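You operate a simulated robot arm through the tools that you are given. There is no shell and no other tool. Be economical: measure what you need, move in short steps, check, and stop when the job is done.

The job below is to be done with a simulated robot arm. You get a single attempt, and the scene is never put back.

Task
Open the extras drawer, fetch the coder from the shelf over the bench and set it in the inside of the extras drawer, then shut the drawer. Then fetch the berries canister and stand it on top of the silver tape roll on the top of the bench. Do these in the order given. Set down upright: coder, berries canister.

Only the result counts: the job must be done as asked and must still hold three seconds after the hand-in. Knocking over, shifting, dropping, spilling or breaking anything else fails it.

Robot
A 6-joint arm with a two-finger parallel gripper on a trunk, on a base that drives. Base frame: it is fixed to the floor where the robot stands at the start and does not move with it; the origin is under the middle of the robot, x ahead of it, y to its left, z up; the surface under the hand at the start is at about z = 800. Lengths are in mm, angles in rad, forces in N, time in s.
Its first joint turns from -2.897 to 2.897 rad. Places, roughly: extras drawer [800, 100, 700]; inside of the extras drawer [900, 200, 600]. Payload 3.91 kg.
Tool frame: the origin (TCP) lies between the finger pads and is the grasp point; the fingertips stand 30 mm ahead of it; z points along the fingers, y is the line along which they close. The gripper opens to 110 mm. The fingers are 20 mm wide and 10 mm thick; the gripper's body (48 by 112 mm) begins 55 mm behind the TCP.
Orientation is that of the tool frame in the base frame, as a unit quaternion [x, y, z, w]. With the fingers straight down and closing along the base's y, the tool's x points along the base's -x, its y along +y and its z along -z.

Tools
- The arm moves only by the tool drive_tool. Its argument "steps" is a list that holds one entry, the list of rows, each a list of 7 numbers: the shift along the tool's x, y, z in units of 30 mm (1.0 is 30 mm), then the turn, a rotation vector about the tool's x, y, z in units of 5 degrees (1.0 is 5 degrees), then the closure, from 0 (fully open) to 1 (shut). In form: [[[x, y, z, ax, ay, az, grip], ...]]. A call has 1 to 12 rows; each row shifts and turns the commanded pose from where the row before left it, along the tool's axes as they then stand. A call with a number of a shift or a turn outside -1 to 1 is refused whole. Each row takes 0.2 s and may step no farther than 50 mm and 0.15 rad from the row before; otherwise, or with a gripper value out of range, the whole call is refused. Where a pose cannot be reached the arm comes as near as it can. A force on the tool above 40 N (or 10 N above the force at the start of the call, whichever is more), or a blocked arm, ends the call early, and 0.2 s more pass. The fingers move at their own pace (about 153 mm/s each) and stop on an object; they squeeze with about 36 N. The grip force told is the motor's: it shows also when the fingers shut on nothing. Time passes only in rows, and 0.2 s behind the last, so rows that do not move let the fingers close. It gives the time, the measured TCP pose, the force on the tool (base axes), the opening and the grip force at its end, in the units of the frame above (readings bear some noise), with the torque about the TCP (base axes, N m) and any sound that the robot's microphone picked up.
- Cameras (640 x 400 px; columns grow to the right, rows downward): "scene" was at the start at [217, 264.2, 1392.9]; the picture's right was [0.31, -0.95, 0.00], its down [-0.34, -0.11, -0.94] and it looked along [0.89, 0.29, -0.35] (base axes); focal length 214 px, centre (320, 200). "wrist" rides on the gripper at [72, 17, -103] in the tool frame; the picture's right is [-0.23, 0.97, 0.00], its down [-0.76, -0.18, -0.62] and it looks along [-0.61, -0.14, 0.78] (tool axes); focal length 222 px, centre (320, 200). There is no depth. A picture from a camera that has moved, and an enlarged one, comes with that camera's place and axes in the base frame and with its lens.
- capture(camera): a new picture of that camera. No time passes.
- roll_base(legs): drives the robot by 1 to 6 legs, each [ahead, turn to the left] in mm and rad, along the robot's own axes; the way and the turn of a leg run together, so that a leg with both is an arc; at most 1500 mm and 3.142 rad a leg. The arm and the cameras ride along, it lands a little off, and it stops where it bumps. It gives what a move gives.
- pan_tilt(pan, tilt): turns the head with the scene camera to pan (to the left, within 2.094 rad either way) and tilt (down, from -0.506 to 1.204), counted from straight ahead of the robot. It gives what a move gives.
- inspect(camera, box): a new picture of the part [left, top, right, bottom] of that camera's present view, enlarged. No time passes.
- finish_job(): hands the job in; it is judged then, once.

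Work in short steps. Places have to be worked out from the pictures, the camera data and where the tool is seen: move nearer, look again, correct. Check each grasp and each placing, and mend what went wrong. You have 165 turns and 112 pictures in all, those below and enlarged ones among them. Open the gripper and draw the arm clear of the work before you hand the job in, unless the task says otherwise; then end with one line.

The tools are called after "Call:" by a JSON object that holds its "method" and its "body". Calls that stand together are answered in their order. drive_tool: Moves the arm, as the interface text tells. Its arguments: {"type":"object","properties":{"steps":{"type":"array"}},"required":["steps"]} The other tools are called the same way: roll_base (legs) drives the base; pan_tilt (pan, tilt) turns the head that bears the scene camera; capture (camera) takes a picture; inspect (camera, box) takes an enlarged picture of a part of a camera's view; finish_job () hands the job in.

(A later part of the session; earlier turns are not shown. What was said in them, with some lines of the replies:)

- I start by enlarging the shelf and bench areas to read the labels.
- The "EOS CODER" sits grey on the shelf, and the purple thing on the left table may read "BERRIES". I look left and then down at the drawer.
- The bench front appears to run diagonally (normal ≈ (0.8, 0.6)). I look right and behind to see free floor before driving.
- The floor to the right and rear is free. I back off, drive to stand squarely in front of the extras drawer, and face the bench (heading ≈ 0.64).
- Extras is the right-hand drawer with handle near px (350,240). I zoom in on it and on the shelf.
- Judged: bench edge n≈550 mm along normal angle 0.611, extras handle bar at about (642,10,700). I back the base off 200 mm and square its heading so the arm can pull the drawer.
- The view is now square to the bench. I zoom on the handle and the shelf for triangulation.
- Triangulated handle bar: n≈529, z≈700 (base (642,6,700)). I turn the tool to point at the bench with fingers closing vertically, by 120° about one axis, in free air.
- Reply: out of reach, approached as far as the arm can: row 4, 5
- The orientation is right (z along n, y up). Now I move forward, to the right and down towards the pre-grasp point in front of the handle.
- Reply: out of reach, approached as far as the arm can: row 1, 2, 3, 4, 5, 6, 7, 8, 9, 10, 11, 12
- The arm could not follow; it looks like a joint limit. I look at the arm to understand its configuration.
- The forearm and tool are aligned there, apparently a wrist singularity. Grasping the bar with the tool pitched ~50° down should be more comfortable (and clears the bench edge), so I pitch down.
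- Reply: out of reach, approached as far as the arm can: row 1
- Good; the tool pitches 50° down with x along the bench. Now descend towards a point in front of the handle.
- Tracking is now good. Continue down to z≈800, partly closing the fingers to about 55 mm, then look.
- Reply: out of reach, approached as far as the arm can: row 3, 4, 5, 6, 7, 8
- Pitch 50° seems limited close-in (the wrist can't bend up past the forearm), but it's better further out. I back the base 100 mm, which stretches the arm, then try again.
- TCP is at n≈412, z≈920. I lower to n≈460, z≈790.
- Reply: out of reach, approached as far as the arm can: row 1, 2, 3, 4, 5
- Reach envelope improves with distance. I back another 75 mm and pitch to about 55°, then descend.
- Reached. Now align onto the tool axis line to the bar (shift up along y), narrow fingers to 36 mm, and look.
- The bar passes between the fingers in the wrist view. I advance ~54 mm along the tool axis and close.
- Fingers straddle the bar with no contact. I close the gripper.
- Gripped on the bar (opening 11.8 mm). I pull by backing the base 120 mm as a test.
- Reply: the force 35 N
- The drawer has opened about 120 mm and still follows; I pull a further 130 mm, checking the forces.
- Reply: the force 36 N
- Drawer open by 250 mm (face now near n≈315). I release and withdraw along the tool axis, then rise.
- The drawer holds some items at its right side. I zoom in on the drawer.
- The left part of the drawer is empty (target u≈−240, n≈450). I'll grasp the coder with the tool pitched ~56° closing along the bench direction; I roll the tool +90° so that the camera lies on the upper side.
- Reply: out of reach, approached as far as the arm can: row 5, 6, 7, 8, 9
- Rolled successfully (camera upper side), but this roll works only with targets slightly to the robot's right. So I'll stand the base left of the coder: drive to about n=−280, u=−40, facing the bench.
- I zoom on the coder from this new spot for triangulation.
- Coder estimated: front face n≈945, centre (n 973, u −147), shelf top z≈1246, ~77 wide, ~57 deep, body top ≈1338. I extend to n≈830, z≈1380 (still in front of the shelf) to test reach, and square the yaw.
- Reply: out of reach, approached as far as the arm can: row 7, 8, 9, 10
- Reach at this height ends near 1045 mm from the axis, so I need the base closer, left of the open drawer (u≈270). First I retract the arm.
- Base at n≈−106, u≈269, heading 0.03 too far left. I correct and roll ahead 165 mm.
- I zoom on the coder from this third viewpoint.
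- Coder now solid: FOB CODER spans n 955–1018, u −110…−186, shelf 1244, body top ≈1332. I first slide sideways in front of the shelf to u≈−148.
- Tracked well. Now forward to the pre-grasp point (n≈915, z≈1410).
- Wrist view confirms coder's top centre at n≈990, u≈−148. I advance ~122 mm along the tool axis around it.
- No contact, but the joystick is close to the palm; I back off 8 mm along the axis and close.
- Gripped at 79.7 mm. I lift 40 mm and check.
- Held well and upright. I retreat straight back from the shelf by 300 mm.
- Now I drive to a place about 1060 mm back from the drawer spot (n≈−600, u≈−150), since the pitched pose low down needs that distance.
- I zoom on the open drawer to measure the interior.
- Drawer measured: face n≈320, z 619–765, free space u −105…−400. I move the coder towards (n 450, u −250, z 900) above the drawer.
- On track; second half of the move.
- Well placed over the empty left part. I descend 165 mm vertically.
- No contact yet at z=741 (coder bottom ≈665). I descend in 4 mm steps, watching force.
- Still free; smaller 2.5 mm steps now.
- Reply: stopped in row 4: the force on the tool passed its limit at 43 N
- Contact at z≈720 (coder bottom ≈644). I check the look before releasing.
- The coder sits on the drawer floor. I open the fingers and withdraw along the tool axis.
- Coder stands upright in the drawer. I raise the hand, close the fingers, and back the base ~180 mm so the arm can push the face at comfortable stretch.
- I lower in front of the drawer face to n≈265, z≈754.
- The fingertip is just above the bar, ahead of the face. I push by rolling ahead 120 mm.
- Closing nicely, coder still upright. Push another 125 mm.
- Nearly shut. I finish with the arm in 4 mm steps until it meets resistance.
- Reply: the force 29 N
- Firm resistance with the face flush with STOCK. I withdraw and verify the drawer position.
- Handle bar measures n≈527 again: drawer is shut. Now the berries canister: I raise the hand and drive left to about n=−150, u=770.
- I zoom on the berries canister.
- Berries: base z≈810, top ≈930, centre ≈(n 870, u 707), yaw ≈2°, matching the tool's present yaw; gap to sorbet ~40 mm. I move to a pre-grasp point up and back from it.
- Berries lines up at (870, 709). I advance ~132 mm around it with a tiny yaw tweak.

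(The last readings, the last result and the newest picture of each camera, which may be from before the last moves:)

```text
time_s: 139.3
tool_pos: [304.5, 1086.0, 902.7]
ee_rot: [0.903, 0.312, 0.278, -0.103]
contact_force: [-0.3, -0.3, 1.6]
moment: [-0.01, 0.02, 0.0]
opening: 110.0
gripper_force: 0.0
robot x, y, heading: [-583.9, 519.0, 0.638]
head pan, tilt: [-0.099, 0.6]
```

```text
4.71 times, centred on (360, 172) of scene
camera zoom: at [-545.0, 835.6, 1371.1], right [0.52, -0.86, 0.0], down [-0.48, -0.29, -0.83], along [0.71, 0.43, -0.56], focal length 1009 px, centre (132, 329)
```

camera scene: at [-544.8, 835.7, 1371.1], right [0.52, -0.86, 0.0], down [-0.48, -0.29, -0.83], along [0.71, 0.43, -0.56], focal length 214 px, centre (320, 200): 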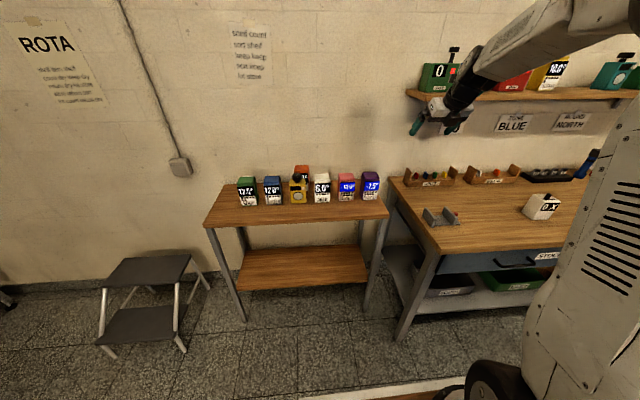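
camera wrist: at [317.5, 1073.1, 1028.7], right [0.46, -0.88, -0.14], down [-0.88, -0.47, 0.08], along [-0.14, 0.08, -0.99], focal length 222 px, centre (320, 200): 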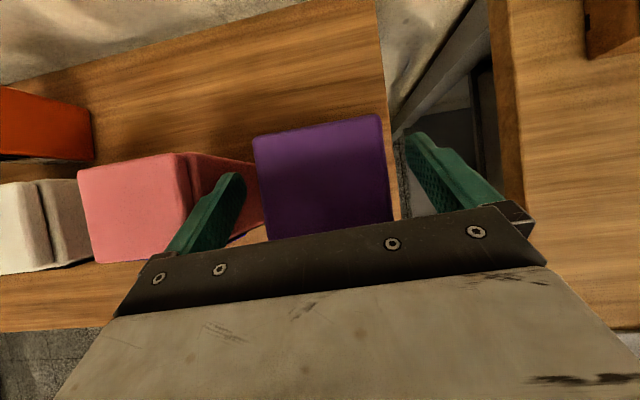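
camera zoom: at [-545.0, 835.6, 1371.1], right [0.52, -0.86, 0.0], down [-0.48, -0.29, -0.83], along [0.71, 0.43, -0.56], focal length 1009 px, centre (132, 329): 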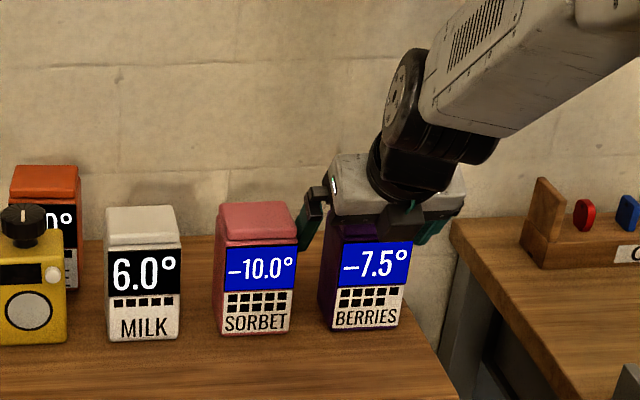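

Centred between fingers, no contact. Close the gripper.

Call:
{"method": "drive_tool", "body": {"steps": [[[0, 0, 0, 0, 0, 0, 0.3], [0, 0, 0, 0, 0, 0, 1], [0, 0, 0, 0, 0, 0, 1], [0, 0, 0, 0, 0, 0, 1]]]}}

```text
time_s: 140.3
tool_pos: [304.6, 1083.7, 902.6]
ee_rot: [0.902, 0.313, 0.278, -0.103]
contact_force: [3.0, -0.8, 0.4]
moment: [-0.17, -0.48, -0.02]
opening: 70.1
gripper_force: 36.0
robot x, y, heading: [-579.6, 521.9, 0.645]
head pan, tilt: [-0.099, 0.6]
```

Gripped at 70 mm. Lift 30 mm first and check.

Call:
{"method": "drive_tool", "body": {"steps": [[[0.19, 0, -0.275, 0, 0, 0, 1], [0.19, 0, -0.275, 0, 0, 0, 1], [0.19, 0, -0.275, 0, 0, 0, 1]]]}}

Call:
{"method": "inspect", "body": {"camera": "scene", "box": [300, 130, 420, 215]}}

```text
time_s: 141.1
tool_pos: [305.2, 1086.7, 931.8]
ee_rot: [0.903, 0.313, 0.276, -0.102]
contact_force: [0.1, 0.3, -5.9]
moment: [0.0, -0.02, 0.02]
opening: 69.9
gripper_force: 36.0
robot x, y, heading: [-584.8, 524.3, 0.642]
head pan, tilt: [-0.099, 0.6]
```

```text
4.71 times, centred on (360, 172) of scene
camera zoom: at [-544.5, 835.9, 1371.0], right [0.52, -0.86, 0.0], down [-0.48, -0.29, -0.82], along [0.71, 0.43, -0.57], focal length 1009 px, centre (132, 329)
```

zoom: 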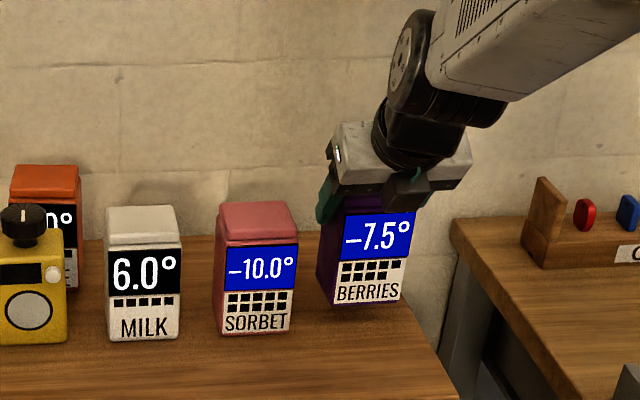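

Lifted upright. Raise a further ~190 mm, then retract ~190 mm.

Call:
{"method": "drive_tool", "body": {"steps": [[[0.5, 0, -0.74, 0, 0, 0, 1], [0.5, 0, -0.74, 0, 0, 0, 1], [0.5, 0, -0.74, 0, 0, 0, 1], [0.5, 0, -0.74, 0, 0, 0, 1], [0.5, 0, -0.74, 0, 0, 0, 1], [0.5, 0, -0.74, 0, 0, 0, 1], [0.5, 0, -0.74, 0, 0, 0, 1]]]}}

Call:
{"method": "drive_tool", "body": {"steps": [[[-0.66, 0, -0.46, 0, 0, 0, 1], [-0.74, 0, -0.51, 0, 0, 0, 1], [-0.74, 0, -0.51, 0, 0, 0, 1], [-0.74, 0, -0.51, 0, 0, 0, 1], [-0.74, 0, -0.51, 0, 0, 0, 1], [-0.74, 0, -0.51, 0, 0, 0, 1], [-0.74, 0, -0.51, 0, 0, 0, 1]]]}}

```text
time_s: 142.7
tool_pos: [305.3, 1084.1, 1118.2]
ee_rot: [0.903, 0.313, 0.277, -0.103]
contact_force: [0.4, 0.2, -5.9]
moment: [-0.04, -0.01, 0.02]
opening: 69.7
gripper_force: 35.6
robot x, y, heading: [-580.0, 522.0, 0.644]
head pan, tilt: [-0.099, 0.6]
```

```text
time_s: 144.3
tool_pos: [156.7, 967.1, 1118.1]
ee_rot: [0.903, 0.312, 0.277, -0.102]
contact_force: [-0.2, -0.2, -5.6]
moment: [-0.04, -0.01, 0.0]
opening: 70.0
gripper_force: 36.0
robot x, y, heading: [-579.5, 524.6, 0.643]
head pan, tilt: [-0.099, 0.6]
```

Held firmly. Tape roll is roughly at n≈729, u≈−454. I drive to about n=−240, u=−360 facing the bench.

Call:
{"method": "roll_base", "body": {"legs": [[0, -1.662], [1124, 0], [0, 1.63]]}}

Call:
{"method": "pan_tilt", "body": {"pan": -0.3, "tilt": 0.6}}

Call:
{"method": "capture", "body": {"camera": "scene"}}

Call:
{"method": "capture", "body": {"camera": "wrist"}}

```text
time_s: 158.0
tool_pos: [766.4, -40.7, 1118.4]
ee_rot: [0.911, 0.286, 0.281, -0.094]
contact_force: [-0.2, -0.4, -5.3]
moment: [-0.02, 0.01, -0.01]
opening: 69.8
gripper_force: 36.6
robot x, y, heading: [6.4, -438.8, 0.589]
head pan, tilt: [-0.099, 0.6]
```

```text
time_s: 158.8
tool_pos: [765.9, -40.5, 1119.4]
ee_rot: [0.912, 0.285, 0.28, -0.094]
contact_force: [-0.3, -0.8, -5.7]
moment: [-0.02, 0.0, 0.02]
opening: 69.8
gripper_force: 36.7
robot x, y, heading: [0.6, -445.1, 0.588]
head pan, tilt: [-0.3, 0.6]
```

```text
44 pictures are left
camera scene: at [64.1, -149.1, 1371.1], right [0.28, -0.96, 0.0], down [-0.54, -0.16, -0.82], along [0.79, 0.23, -0.57], focal length 214 px, centre (320, 200)
```

scene: 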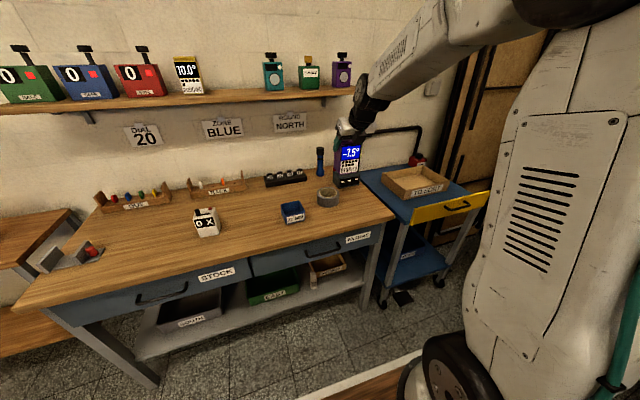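

```text
43 pictures are left
camera wrist: at [777.8, -53.8, 1244.9], right [0.4, -0.9, -0.14], down [-0.9, -0.42, 0.09], along [-0.14, 0.09, -0.99], focal length 222 px, centre (320, 200)
```

wrist: 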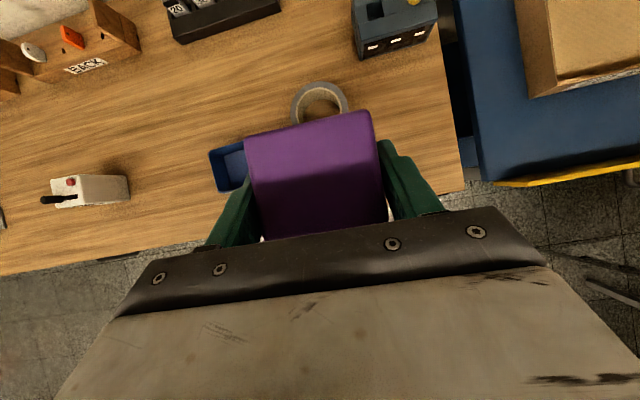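

I zoom on the tape roll in both cameras to localise its top ring.

Call:
{"method": "inspect", "body": {"camera": "wrist", "box": [250, 60, 410, 160]}}

Call:
{"method": "inspect", "body": {"camera": "scene", "box": [270, 160, 390, 235]}}

```text
4.00 times, centred on (330, 110) of wrist
camera zoom: at [777.8, -53.8, 1244.9], right [0.4, -0.9, -0.14], down [-0.9, -0.42, 0.09], along [-0.14, 0.09, -0.99], focal length 888 px, centre (280, 560)
```

zoom: 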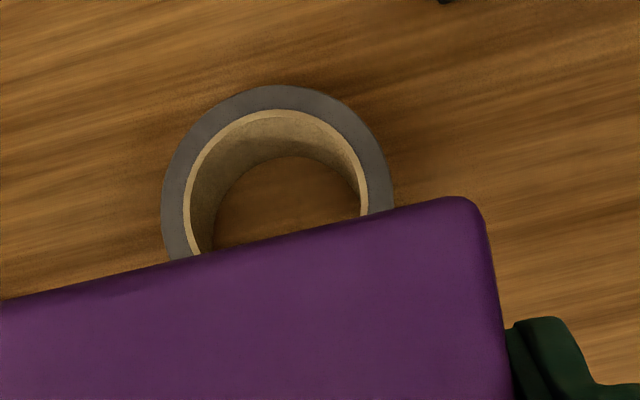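

```text
5.33 times, centred on (330, 198) of scene
camera zoom: at [64.1, -149.1, 1371.1], right [0.28, -0.96, 0.0], down [-0.54, -0.16, -0.82], along [0.79, 0.23, -0.57], focal length 1144 px, centre (267, 213)
```

zoom: 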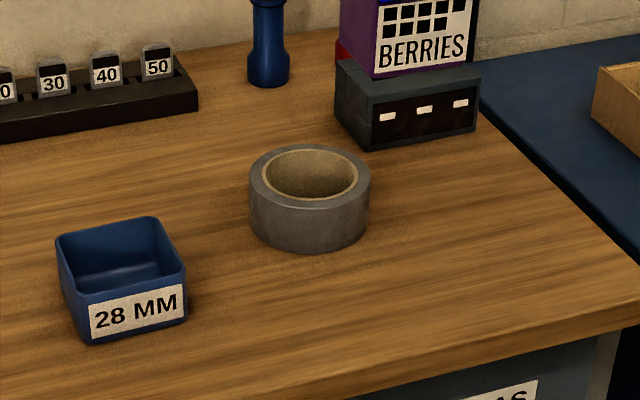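

Tape ring: centre ≈(n 738, u −456.5), top z≈844, outer Ø≈103, hole Ø≈76. I move the canister above it (TCP n 740, u −456.5, z 985).

Call:
{"method": "drive_tool", "body": {"steps": [[[0.152, -0.067, 0.781, 0, 0, 0, 1], [0.152, -0.067, 0.781, 0, 0, 0, 1], [0.152, -0.067, 0.781, 0, 0, 0, 1], [0.152, -0.067, 0.781, 0, 0, 0, 1], [0.152, -0.067, 0.781, 0, 0, 0, 1], [0.152, -0.067, 0.781, 0, 0, 0, 1], [0.152, -0.067, 0.781, 0, 0, 0, 1], [0.152, -0.067, 0.781, 0, 0, 0, 1]]]}}

Call:
{"method": "inspect", "body": {"camera": "scene", "box": [270, 140, 390, 215]}}

```text
time_s: 160.6
tool_pos: [866.4, 49.8, 983.7]
ee_rot: [0.911, 0.286, 0.28, -0.095]
contact_force: [0.3, 0.4, -4.5]
moment: [-0.01, 0.03, -0.01]
opening: 70.0
gripper_force: 36.4
robot x, y, heading: [0.5, -440.7, 0.585]
head pan, tilt: [-0.3, 0.6]
```

```text
5.33 times, centred on (330, 178) of scene
camera zoom: at [63.9, -149.3, 1371.1], right [0.28, -0.96, 0.0], down [-0.54, -0.16, -0.83], along [0.79, 0.23, -0.56], focal length 1144 px, centre (267, 320)
```

zoom: 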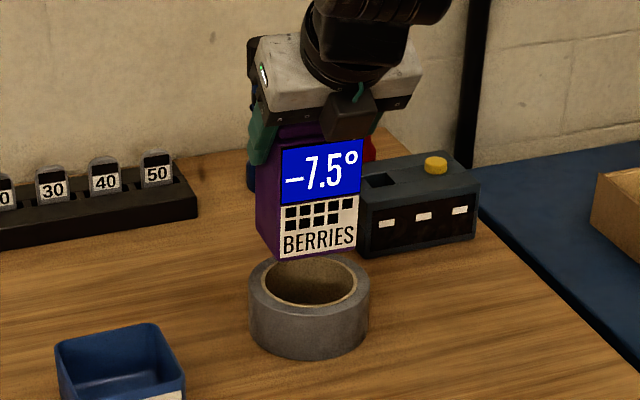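

Canister's bottom centre computes to (737.7,−455), tape centre (739,−457): well aligned. I lower 36 mm with a 2 mm correction.

Call:
{"method": "drive_tool", "body": {"steps": [[[-0.2, 0.06, 0.34, 0, 0, 0, 1], [-0.22, 0, 0.33, 0, 0, 0, 1], [-0.22, 0, 0.33, 0, 0, 0, 1]]]}}

Call:
{"method": "inspect", "body": {"camera": "scene", "box": [270, 140, 390, 215]}}

```text
time_s: 161.3
tool_pos: [868.9, 49.9, 949.8]
ee_rot: [0.911, 0.285, 0.282, -0.094]
contact_force: [-0.3, 0.1, -1.2]
moment: [-0.2, 0.0, -0.04]
opening: 69.6
gripper_force: 35.8
robot x, y, heading: [2.5, -440.8, 0.585]
head pan, tilt: [-0.3, 0.6]
```

```text
5.33 times, centred on (330, 178) of scene
camera zoom: at [64.0, -149.2, 1371.1], right [0.28, -0.96, 0.0], down [-0.54, -0.16, -0.82], along [0.79, 0.23, -0.57], focal length 1144 px, centre (267, 320)
```

zoom: 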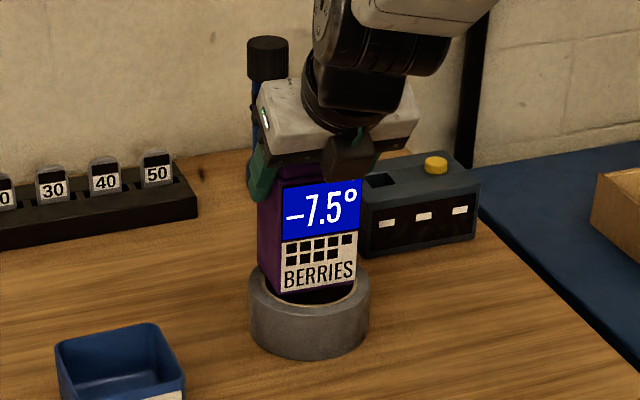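

Load dropped from ~5.5 to ~1 N, so something may already be touching; I look closely before continuing.

Call:
{"method": "inspect", "body": {"camera": "scene", "box": [305, 165, 355, 215]}}

Call:
{"method": "capture", "body": {"camera": "wrist"}}

Call:
{"method": "drive_tool", "body": {"steps": [[[0, 0, 0, 0, 0, 0, 1], [0, 0, 0, 0, 0, 0, 1]]]}}

```text
8.00 times, centred on (330, 190) of scene
camera zoom: at [64.0, -149.2, 1371.1], right [0.28, -0.96, 0.0], down [-0.54, -0.16, -0.82], along [0.79, 0.23, -0.57], focal length 1716 px, centre (240, 280)
```

zoom: 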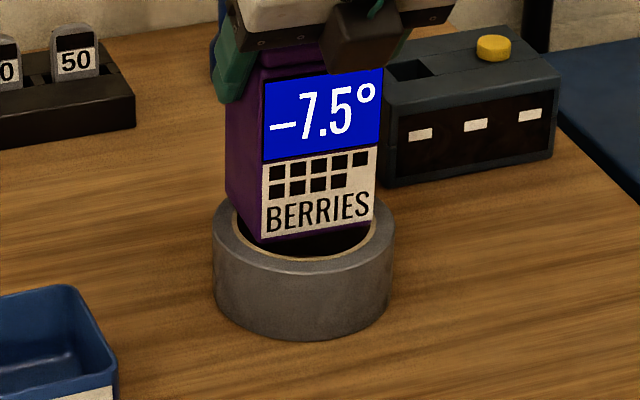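

```text
37 pictures are left
camera wrist: at [880.7, 36.8, 1076.5], right [0.4, -0.9, -0.14], down [-0.9, -0.42, 0.08], along [-0.13, 0.09, -0.99], focal length 222 px, centre (320, 200)
```

wrist: 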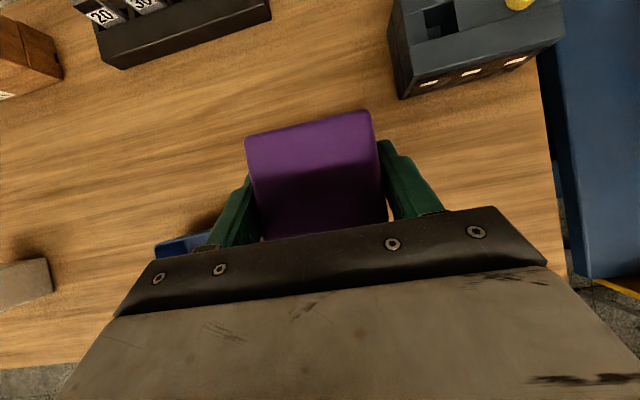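

```text
time_s: 161.9
tool_pos: [867.6, 49.9, 950.7]
ee_rot: [0.911, 0.286, 0.281, -0.094]
contact_force: [0.8, 0.3, -0.1]
moment: [-0.14, -0.21, 0.05]
opening: 69.9
gripper_force: 36.3
robot x, y, heading: [3.4, -439.2, 0.586]
head pan, tilt: [-0.3, 0.6]
```

Contact force centre lies to the back-right, and the view suggests the canister is ~16 mm too far back (bench really at ≈812). I raise 14 mm, shift −16.5 mm in n and +5 mm in u, and look.

Call:
{"method": "drive_tool", "body": {"steps": [[[0.264, 0, -0.385, 0, 0, 0, 1], [-0.227, -0.083, -0.156, 0, 0, 0, 1], [-0.227, -0.083, -0.156, 0, 0, 0, 1], [0, 0, 0, 0, 0, 0, 1]]]}}

Call:
{"method": "inspect", "body": {"camera": "scene", "box": [305, 165, 355, 215]}}

```text
time_s: 162.9
tool_pos: [851.6, 45.6, 963.9]
ee_rot: [0.911, 0.287, 0.281, -0.095]
contact_force: [0.0, 0.2, -5.4]
moment: [-0.01, 0.06, 0.06]
opening: 69.8
gripper_force: 36.0
robot x, y, heading: [-0.5, -438.9, 0.586]
head pan, tilt: [-0.3, 0.6]
```

```text
8.00 times, centred on (330, 190) of scene
camera zoom: at [64.2, -149.1, 1371.0], right [0.28, -0.96, 0.0], down [-0.54, -0.16, -0.82], along [0.79, 0.23, -0.57], focal length 1716 px, centre (240, 280)
```

zoom: 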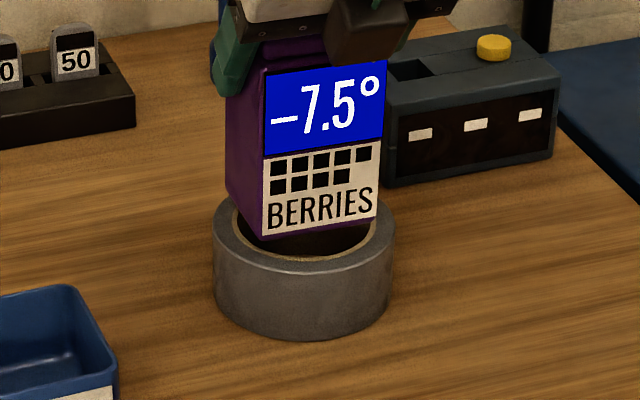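

Projection now puts the canister's base centre on the ring's centre. I lower 11 mm, then in 1.5 mm steps.

Call:
{"method": "drive_tool", "body": {"steps": [[[-0.104, 0, 0.151, 0, 0, 0, 1], [-0.104, 0, 0.151, 0, 0, 0, 1], [0, 0, 0, 0, 0, 0, 1]]]}}

Call:
{"method": "drive_tool", "body": {"steps": [[[-0.028, 0, 0.041, 0, 0, 0, 1], [-0.028, 0, 0.041, 0, 0, 0, 1], [0, 0, 0, 0, 0, 0, 1]]]}}

Call:
{"method": "inspect", "body": {"camera": "scene", "box": [305, 165, 355, 215]}}

```text
time_s: 163.8
tool_pos: [851.5, 46.5, 950.5]
ee_rot: [0.911, 0.287, 0.281, -0.094]
contact_force: [-0.1, 0.1, -6.0]
moment: [0.01, 0.05, 0.02]
opening: 70.0
gripper_force: 36.4
robot x, y, heading: [1.7, -439.5, 0.588]
head pan, tilt: [-0.3, 0.6]
```

```text
time_s: 164.6
tool_pos: [852.5, 45.2, 951.1]
ee_rot: [0.911, 0.286, 0.282, -0.095]
contact_force: [0.8, -1.0, -4.0]
moment: [-0.03, -0.02, -0.02]
opening: 69.9
gripper_force: 35.5
robot x, y, heading: [1.3, -440.1, 0.583]
head pan, tilt: [-0.3, 0.6]
```

```text
8.00 times, centred on (330, 190) of scene
camera zoom: at [64.1, -149.2, 1371.1], right [0.28, -0.96, 0.0], down [-0.54, -0.16, -0.82], along [0.79, 0.23, -0.57], focal length 1716 px, centre (240, 280)
```

zoom: 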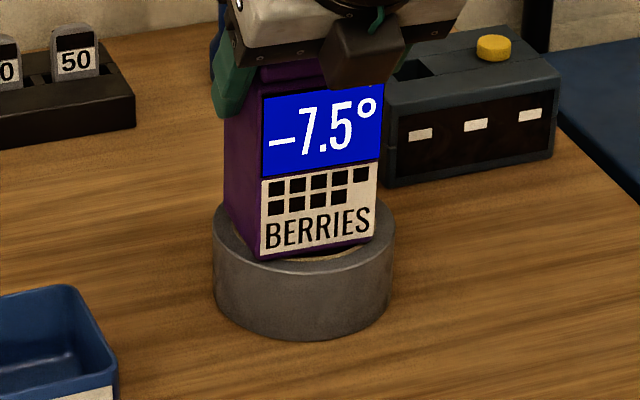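

Very near; contact just starting. Small trim: raise 4 mm, shift −2.5 mm n and −2 mm u, then lower again gently.

Call:
{"method": "drive_tool", "body": {"steps": [[[0.075, 0, -0.11, 0, 0, 0, 1], [-0.069, 0.067, -0.047, 0, 0, 0, 1], [-0.057, 0, 0.083, 0, 0, 0, 1], [-0.038, 0, 0.055, 0, 0, 0, 1], [0, 0, 0, 0, 0, 0, 1]]]}}

Call:
{"method": "inspect", "body": {"camera": "scene", "box": [305, 165, 355, 215]}}

```text
time_s: 165.8
tool_pos: [851.2, 42.7, 950.5]
ee_rot: [0.911, 0.287, 0.282, -0.095]
contact_force: [-1.6, -1.1, 6.2]
moment: [-0.43, -0.08, -0.08]
opening: 70.0
gripper_force: 36.0
robot x, y, heading: [2.8, -443.0, 0.592]
head pan, tilt: [-0.3, 0.6]
```

```text
8.00 times, centred on (330, 190) of scene
camera zoom: at [63.7, -149.4, 1371.1], right [0.28, -0.96, 0.0], down [-0.54, -0.16, -0.83], along [0.79, 0.23, -0.56], focal length 1716 px, centre (240, 280)
```

zoom: 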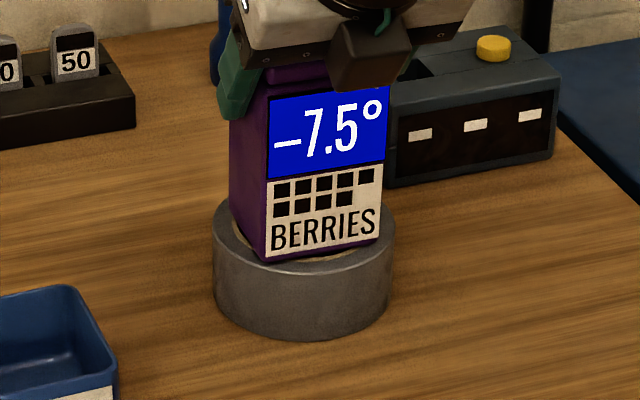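

Centred on the ring now and seated (slight press). I release gradually.

Call:
{"method": "drive_tool", "body": {"steps": [[[0.02, 0, -0.03, 0, 0, 0, 0.36], [0, 0, 0, 0, 0, 0, 0.3], [0, 0, 0, 0, 0, 0, 0.2], [0, 0, 0, 0, 0, 0, 0.1]]]}}

Call:
{"method": "inspect", "body": {"camera": "scene", "box": [305, 150, 365, 215]}}

```text
time_s: 166.8
tool_pos: [851.4, 41.4, 950.3]
ee_rot: [0.911, 0.286, 0.281, -0.095]
contact_force: [0.5, 0.3, -0.1]
moment: [0.01, 0.02, -0.02]
opening: 99.0
gripper_force: 0.1
robot x, y, heading: [2.0, -441.8, 0.588]
head pan, tilt: [-0.3, 0.6]
```

```text
6.15 times, centred on (335, 182) of scene
camera zoom: at [64.0, -149.2, 1371.1], right [0.28, -0.96, 0.0], down [-0.54, -0.16, -0.82], along [0.79, 0.23, -0.57], focal length 1320 px, centre (228, 308)
```

zoom: 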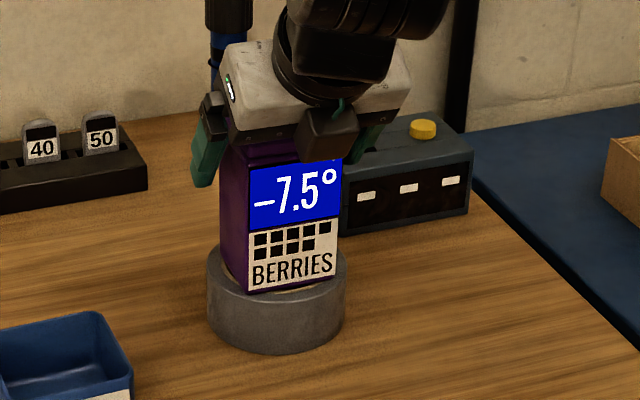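

Standing stably and released. I withdraw along the tool axis.

Call:
{"method": "drive_tool", "body": {"steps": [[[0, 0, -0.3, 0, 0, 0, 0.1], [0, 0, -0.6, 0, 0, 0, 0.1], [0, 0, -0.8, 0, 0, 0, 0.1], [0, 0, -0.9, 0, 0, 0, 0.1], [0, 0, -0.9, 0, 0, 0, 0.1], [0, 0, -0.9, 0, 0, 0, 0.1], [0, 0, -0.9, 0, 0, 0, 0], [0, 0, -0.9, 0, 0, 0, 0], [0, 0, -0.9, 0, 0, 0, 0]]]}}

Call:
{"method": "capture", "body": {"camera": "scene"}}

Call:
{"method": "inspect", "body": {"camera": "scene", "box": [305, 150, 365, 215]}}

Call:
{"method": "capture", "body": {"camera": "wrist"}}

```text
time_s: 168.8
tool_pos: [752.2, -28.6, 1124.3]
ee_rot: [0.911, 0.286, 0.28, -0.094]
contact_force: [0.8, -0.9, -0.2]
moment: [-0.02, -0.01, 0.03]
opening: 110.1
gripper_force: 0.0
robot x, y, heading: [2.6, -440.7, 0.587]
head pan, tilt: [-0.3, 0.6]
```

```text
32 pictures are left
camera scene: at [64.3, -149.1, 1371.0], right [0.28, -0.96, 0.0], down [-0.54, -0.16, -0.82], along [0.79, 0.23, -0.57], focal length 214 px, centre (320, 200)
```

scene: 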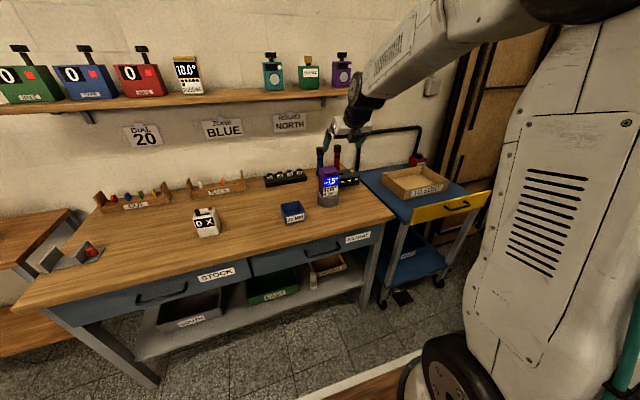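

```text
6.15 times, centred on (335, 182) of scene
camera zoom: at [64.3, -149.1, 1371.0], right [0.28, -0.96, 0.0], down [-0.54, -0.16, -0.82], along [0.79, 0.23, -0.57], focal length 1320 px, centre (228, 308)
```

zoom: 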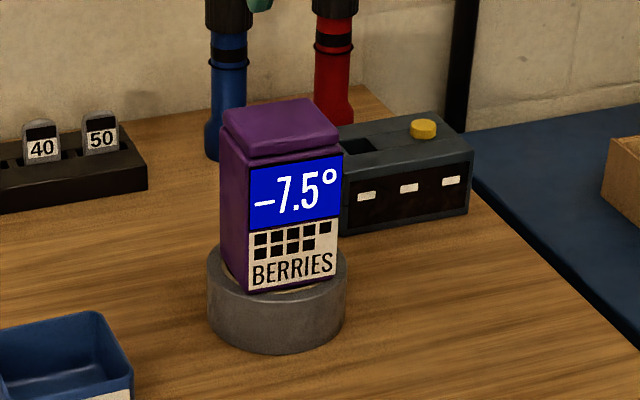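

```text
30 pictures are left
camera wrist: at [765.4, -41.3, 1249.7], right [0.4, -0.9, -0.14], down [-0.9, -0.42, 0.09], along [-0.14, 0.09, -0.99], focal length 222 px, centre (320, 200)
```

wrist: 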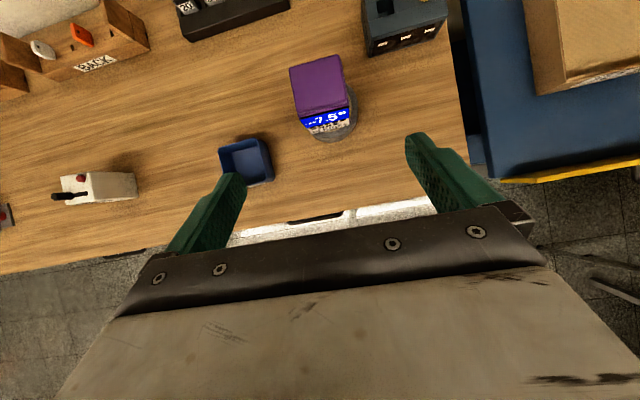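

Canister stands upright, centred on the tape roll. I back the base to clear the arm and check the drawer once more.

Call:
{"method": "roll_base", "body": {"legs": [[-250, 0]]}}

Call:
{"method": "capture", "body": {"camera": "scene"}}

Call:
{"method": "inspect", "body": {"camera": "scene", "box": [220, 150, 400, 260]}}

```text
time_s: 170.6
tool_pos: [549.1, -164.7, 1123.5]
ee_rot: [0.912, 0.285, 0.281, -0.094]
contact_force: [0.0, -0.2, -0.2]
moment: [0.0, 0.0, -0.02]
opening: 110.2
gripper_force: 0.2
robot x, y, heading: [-204.9, -577.1, 0.588]
head pan, tilt: [-0.3, 0.6]
```

```text
29 pictures are left
camera scene: at [-141.5, -285.8, 1371.1], right [0.28, -0.96, 0.0], down [-0.54, -0.16, -0.83], along [0.79, 0.23, -0.56], focal length 214 px, centre (320, 200)
```

scene: 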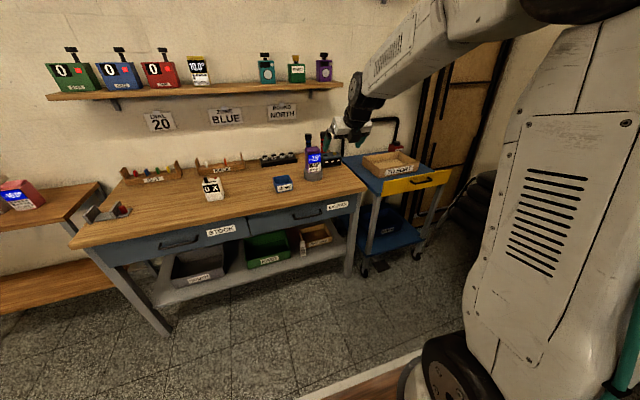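

```text
3.56 times, centred on (310, 205) of scene
camera zoom: at [-141.5, -285.8, 1371.1], right [0.28, -0.96, 0.0], down [-0.54, -0.16, -0.83], along [0.79, 0.23, -0.56], focal length 763 px, centre (356, 182)
```

zoom: 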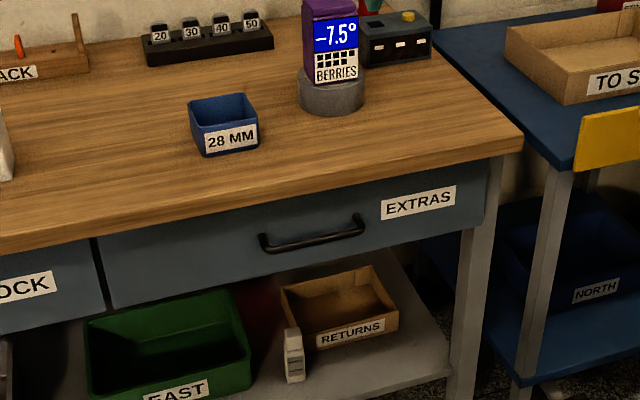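

The drawer is shut and flush, the canister stands on the tape roll, and the arm is clear with the gripper open. I hand in the job.

Call:
{"method": "finish_job", "body": {}}

```text
The job is handed in.
```

I set the coder upright in the extras drawer and shut the drawer. The berries canister stands upright on the silver tape roll, and I handed the job in with the gripper open and the arm clear.
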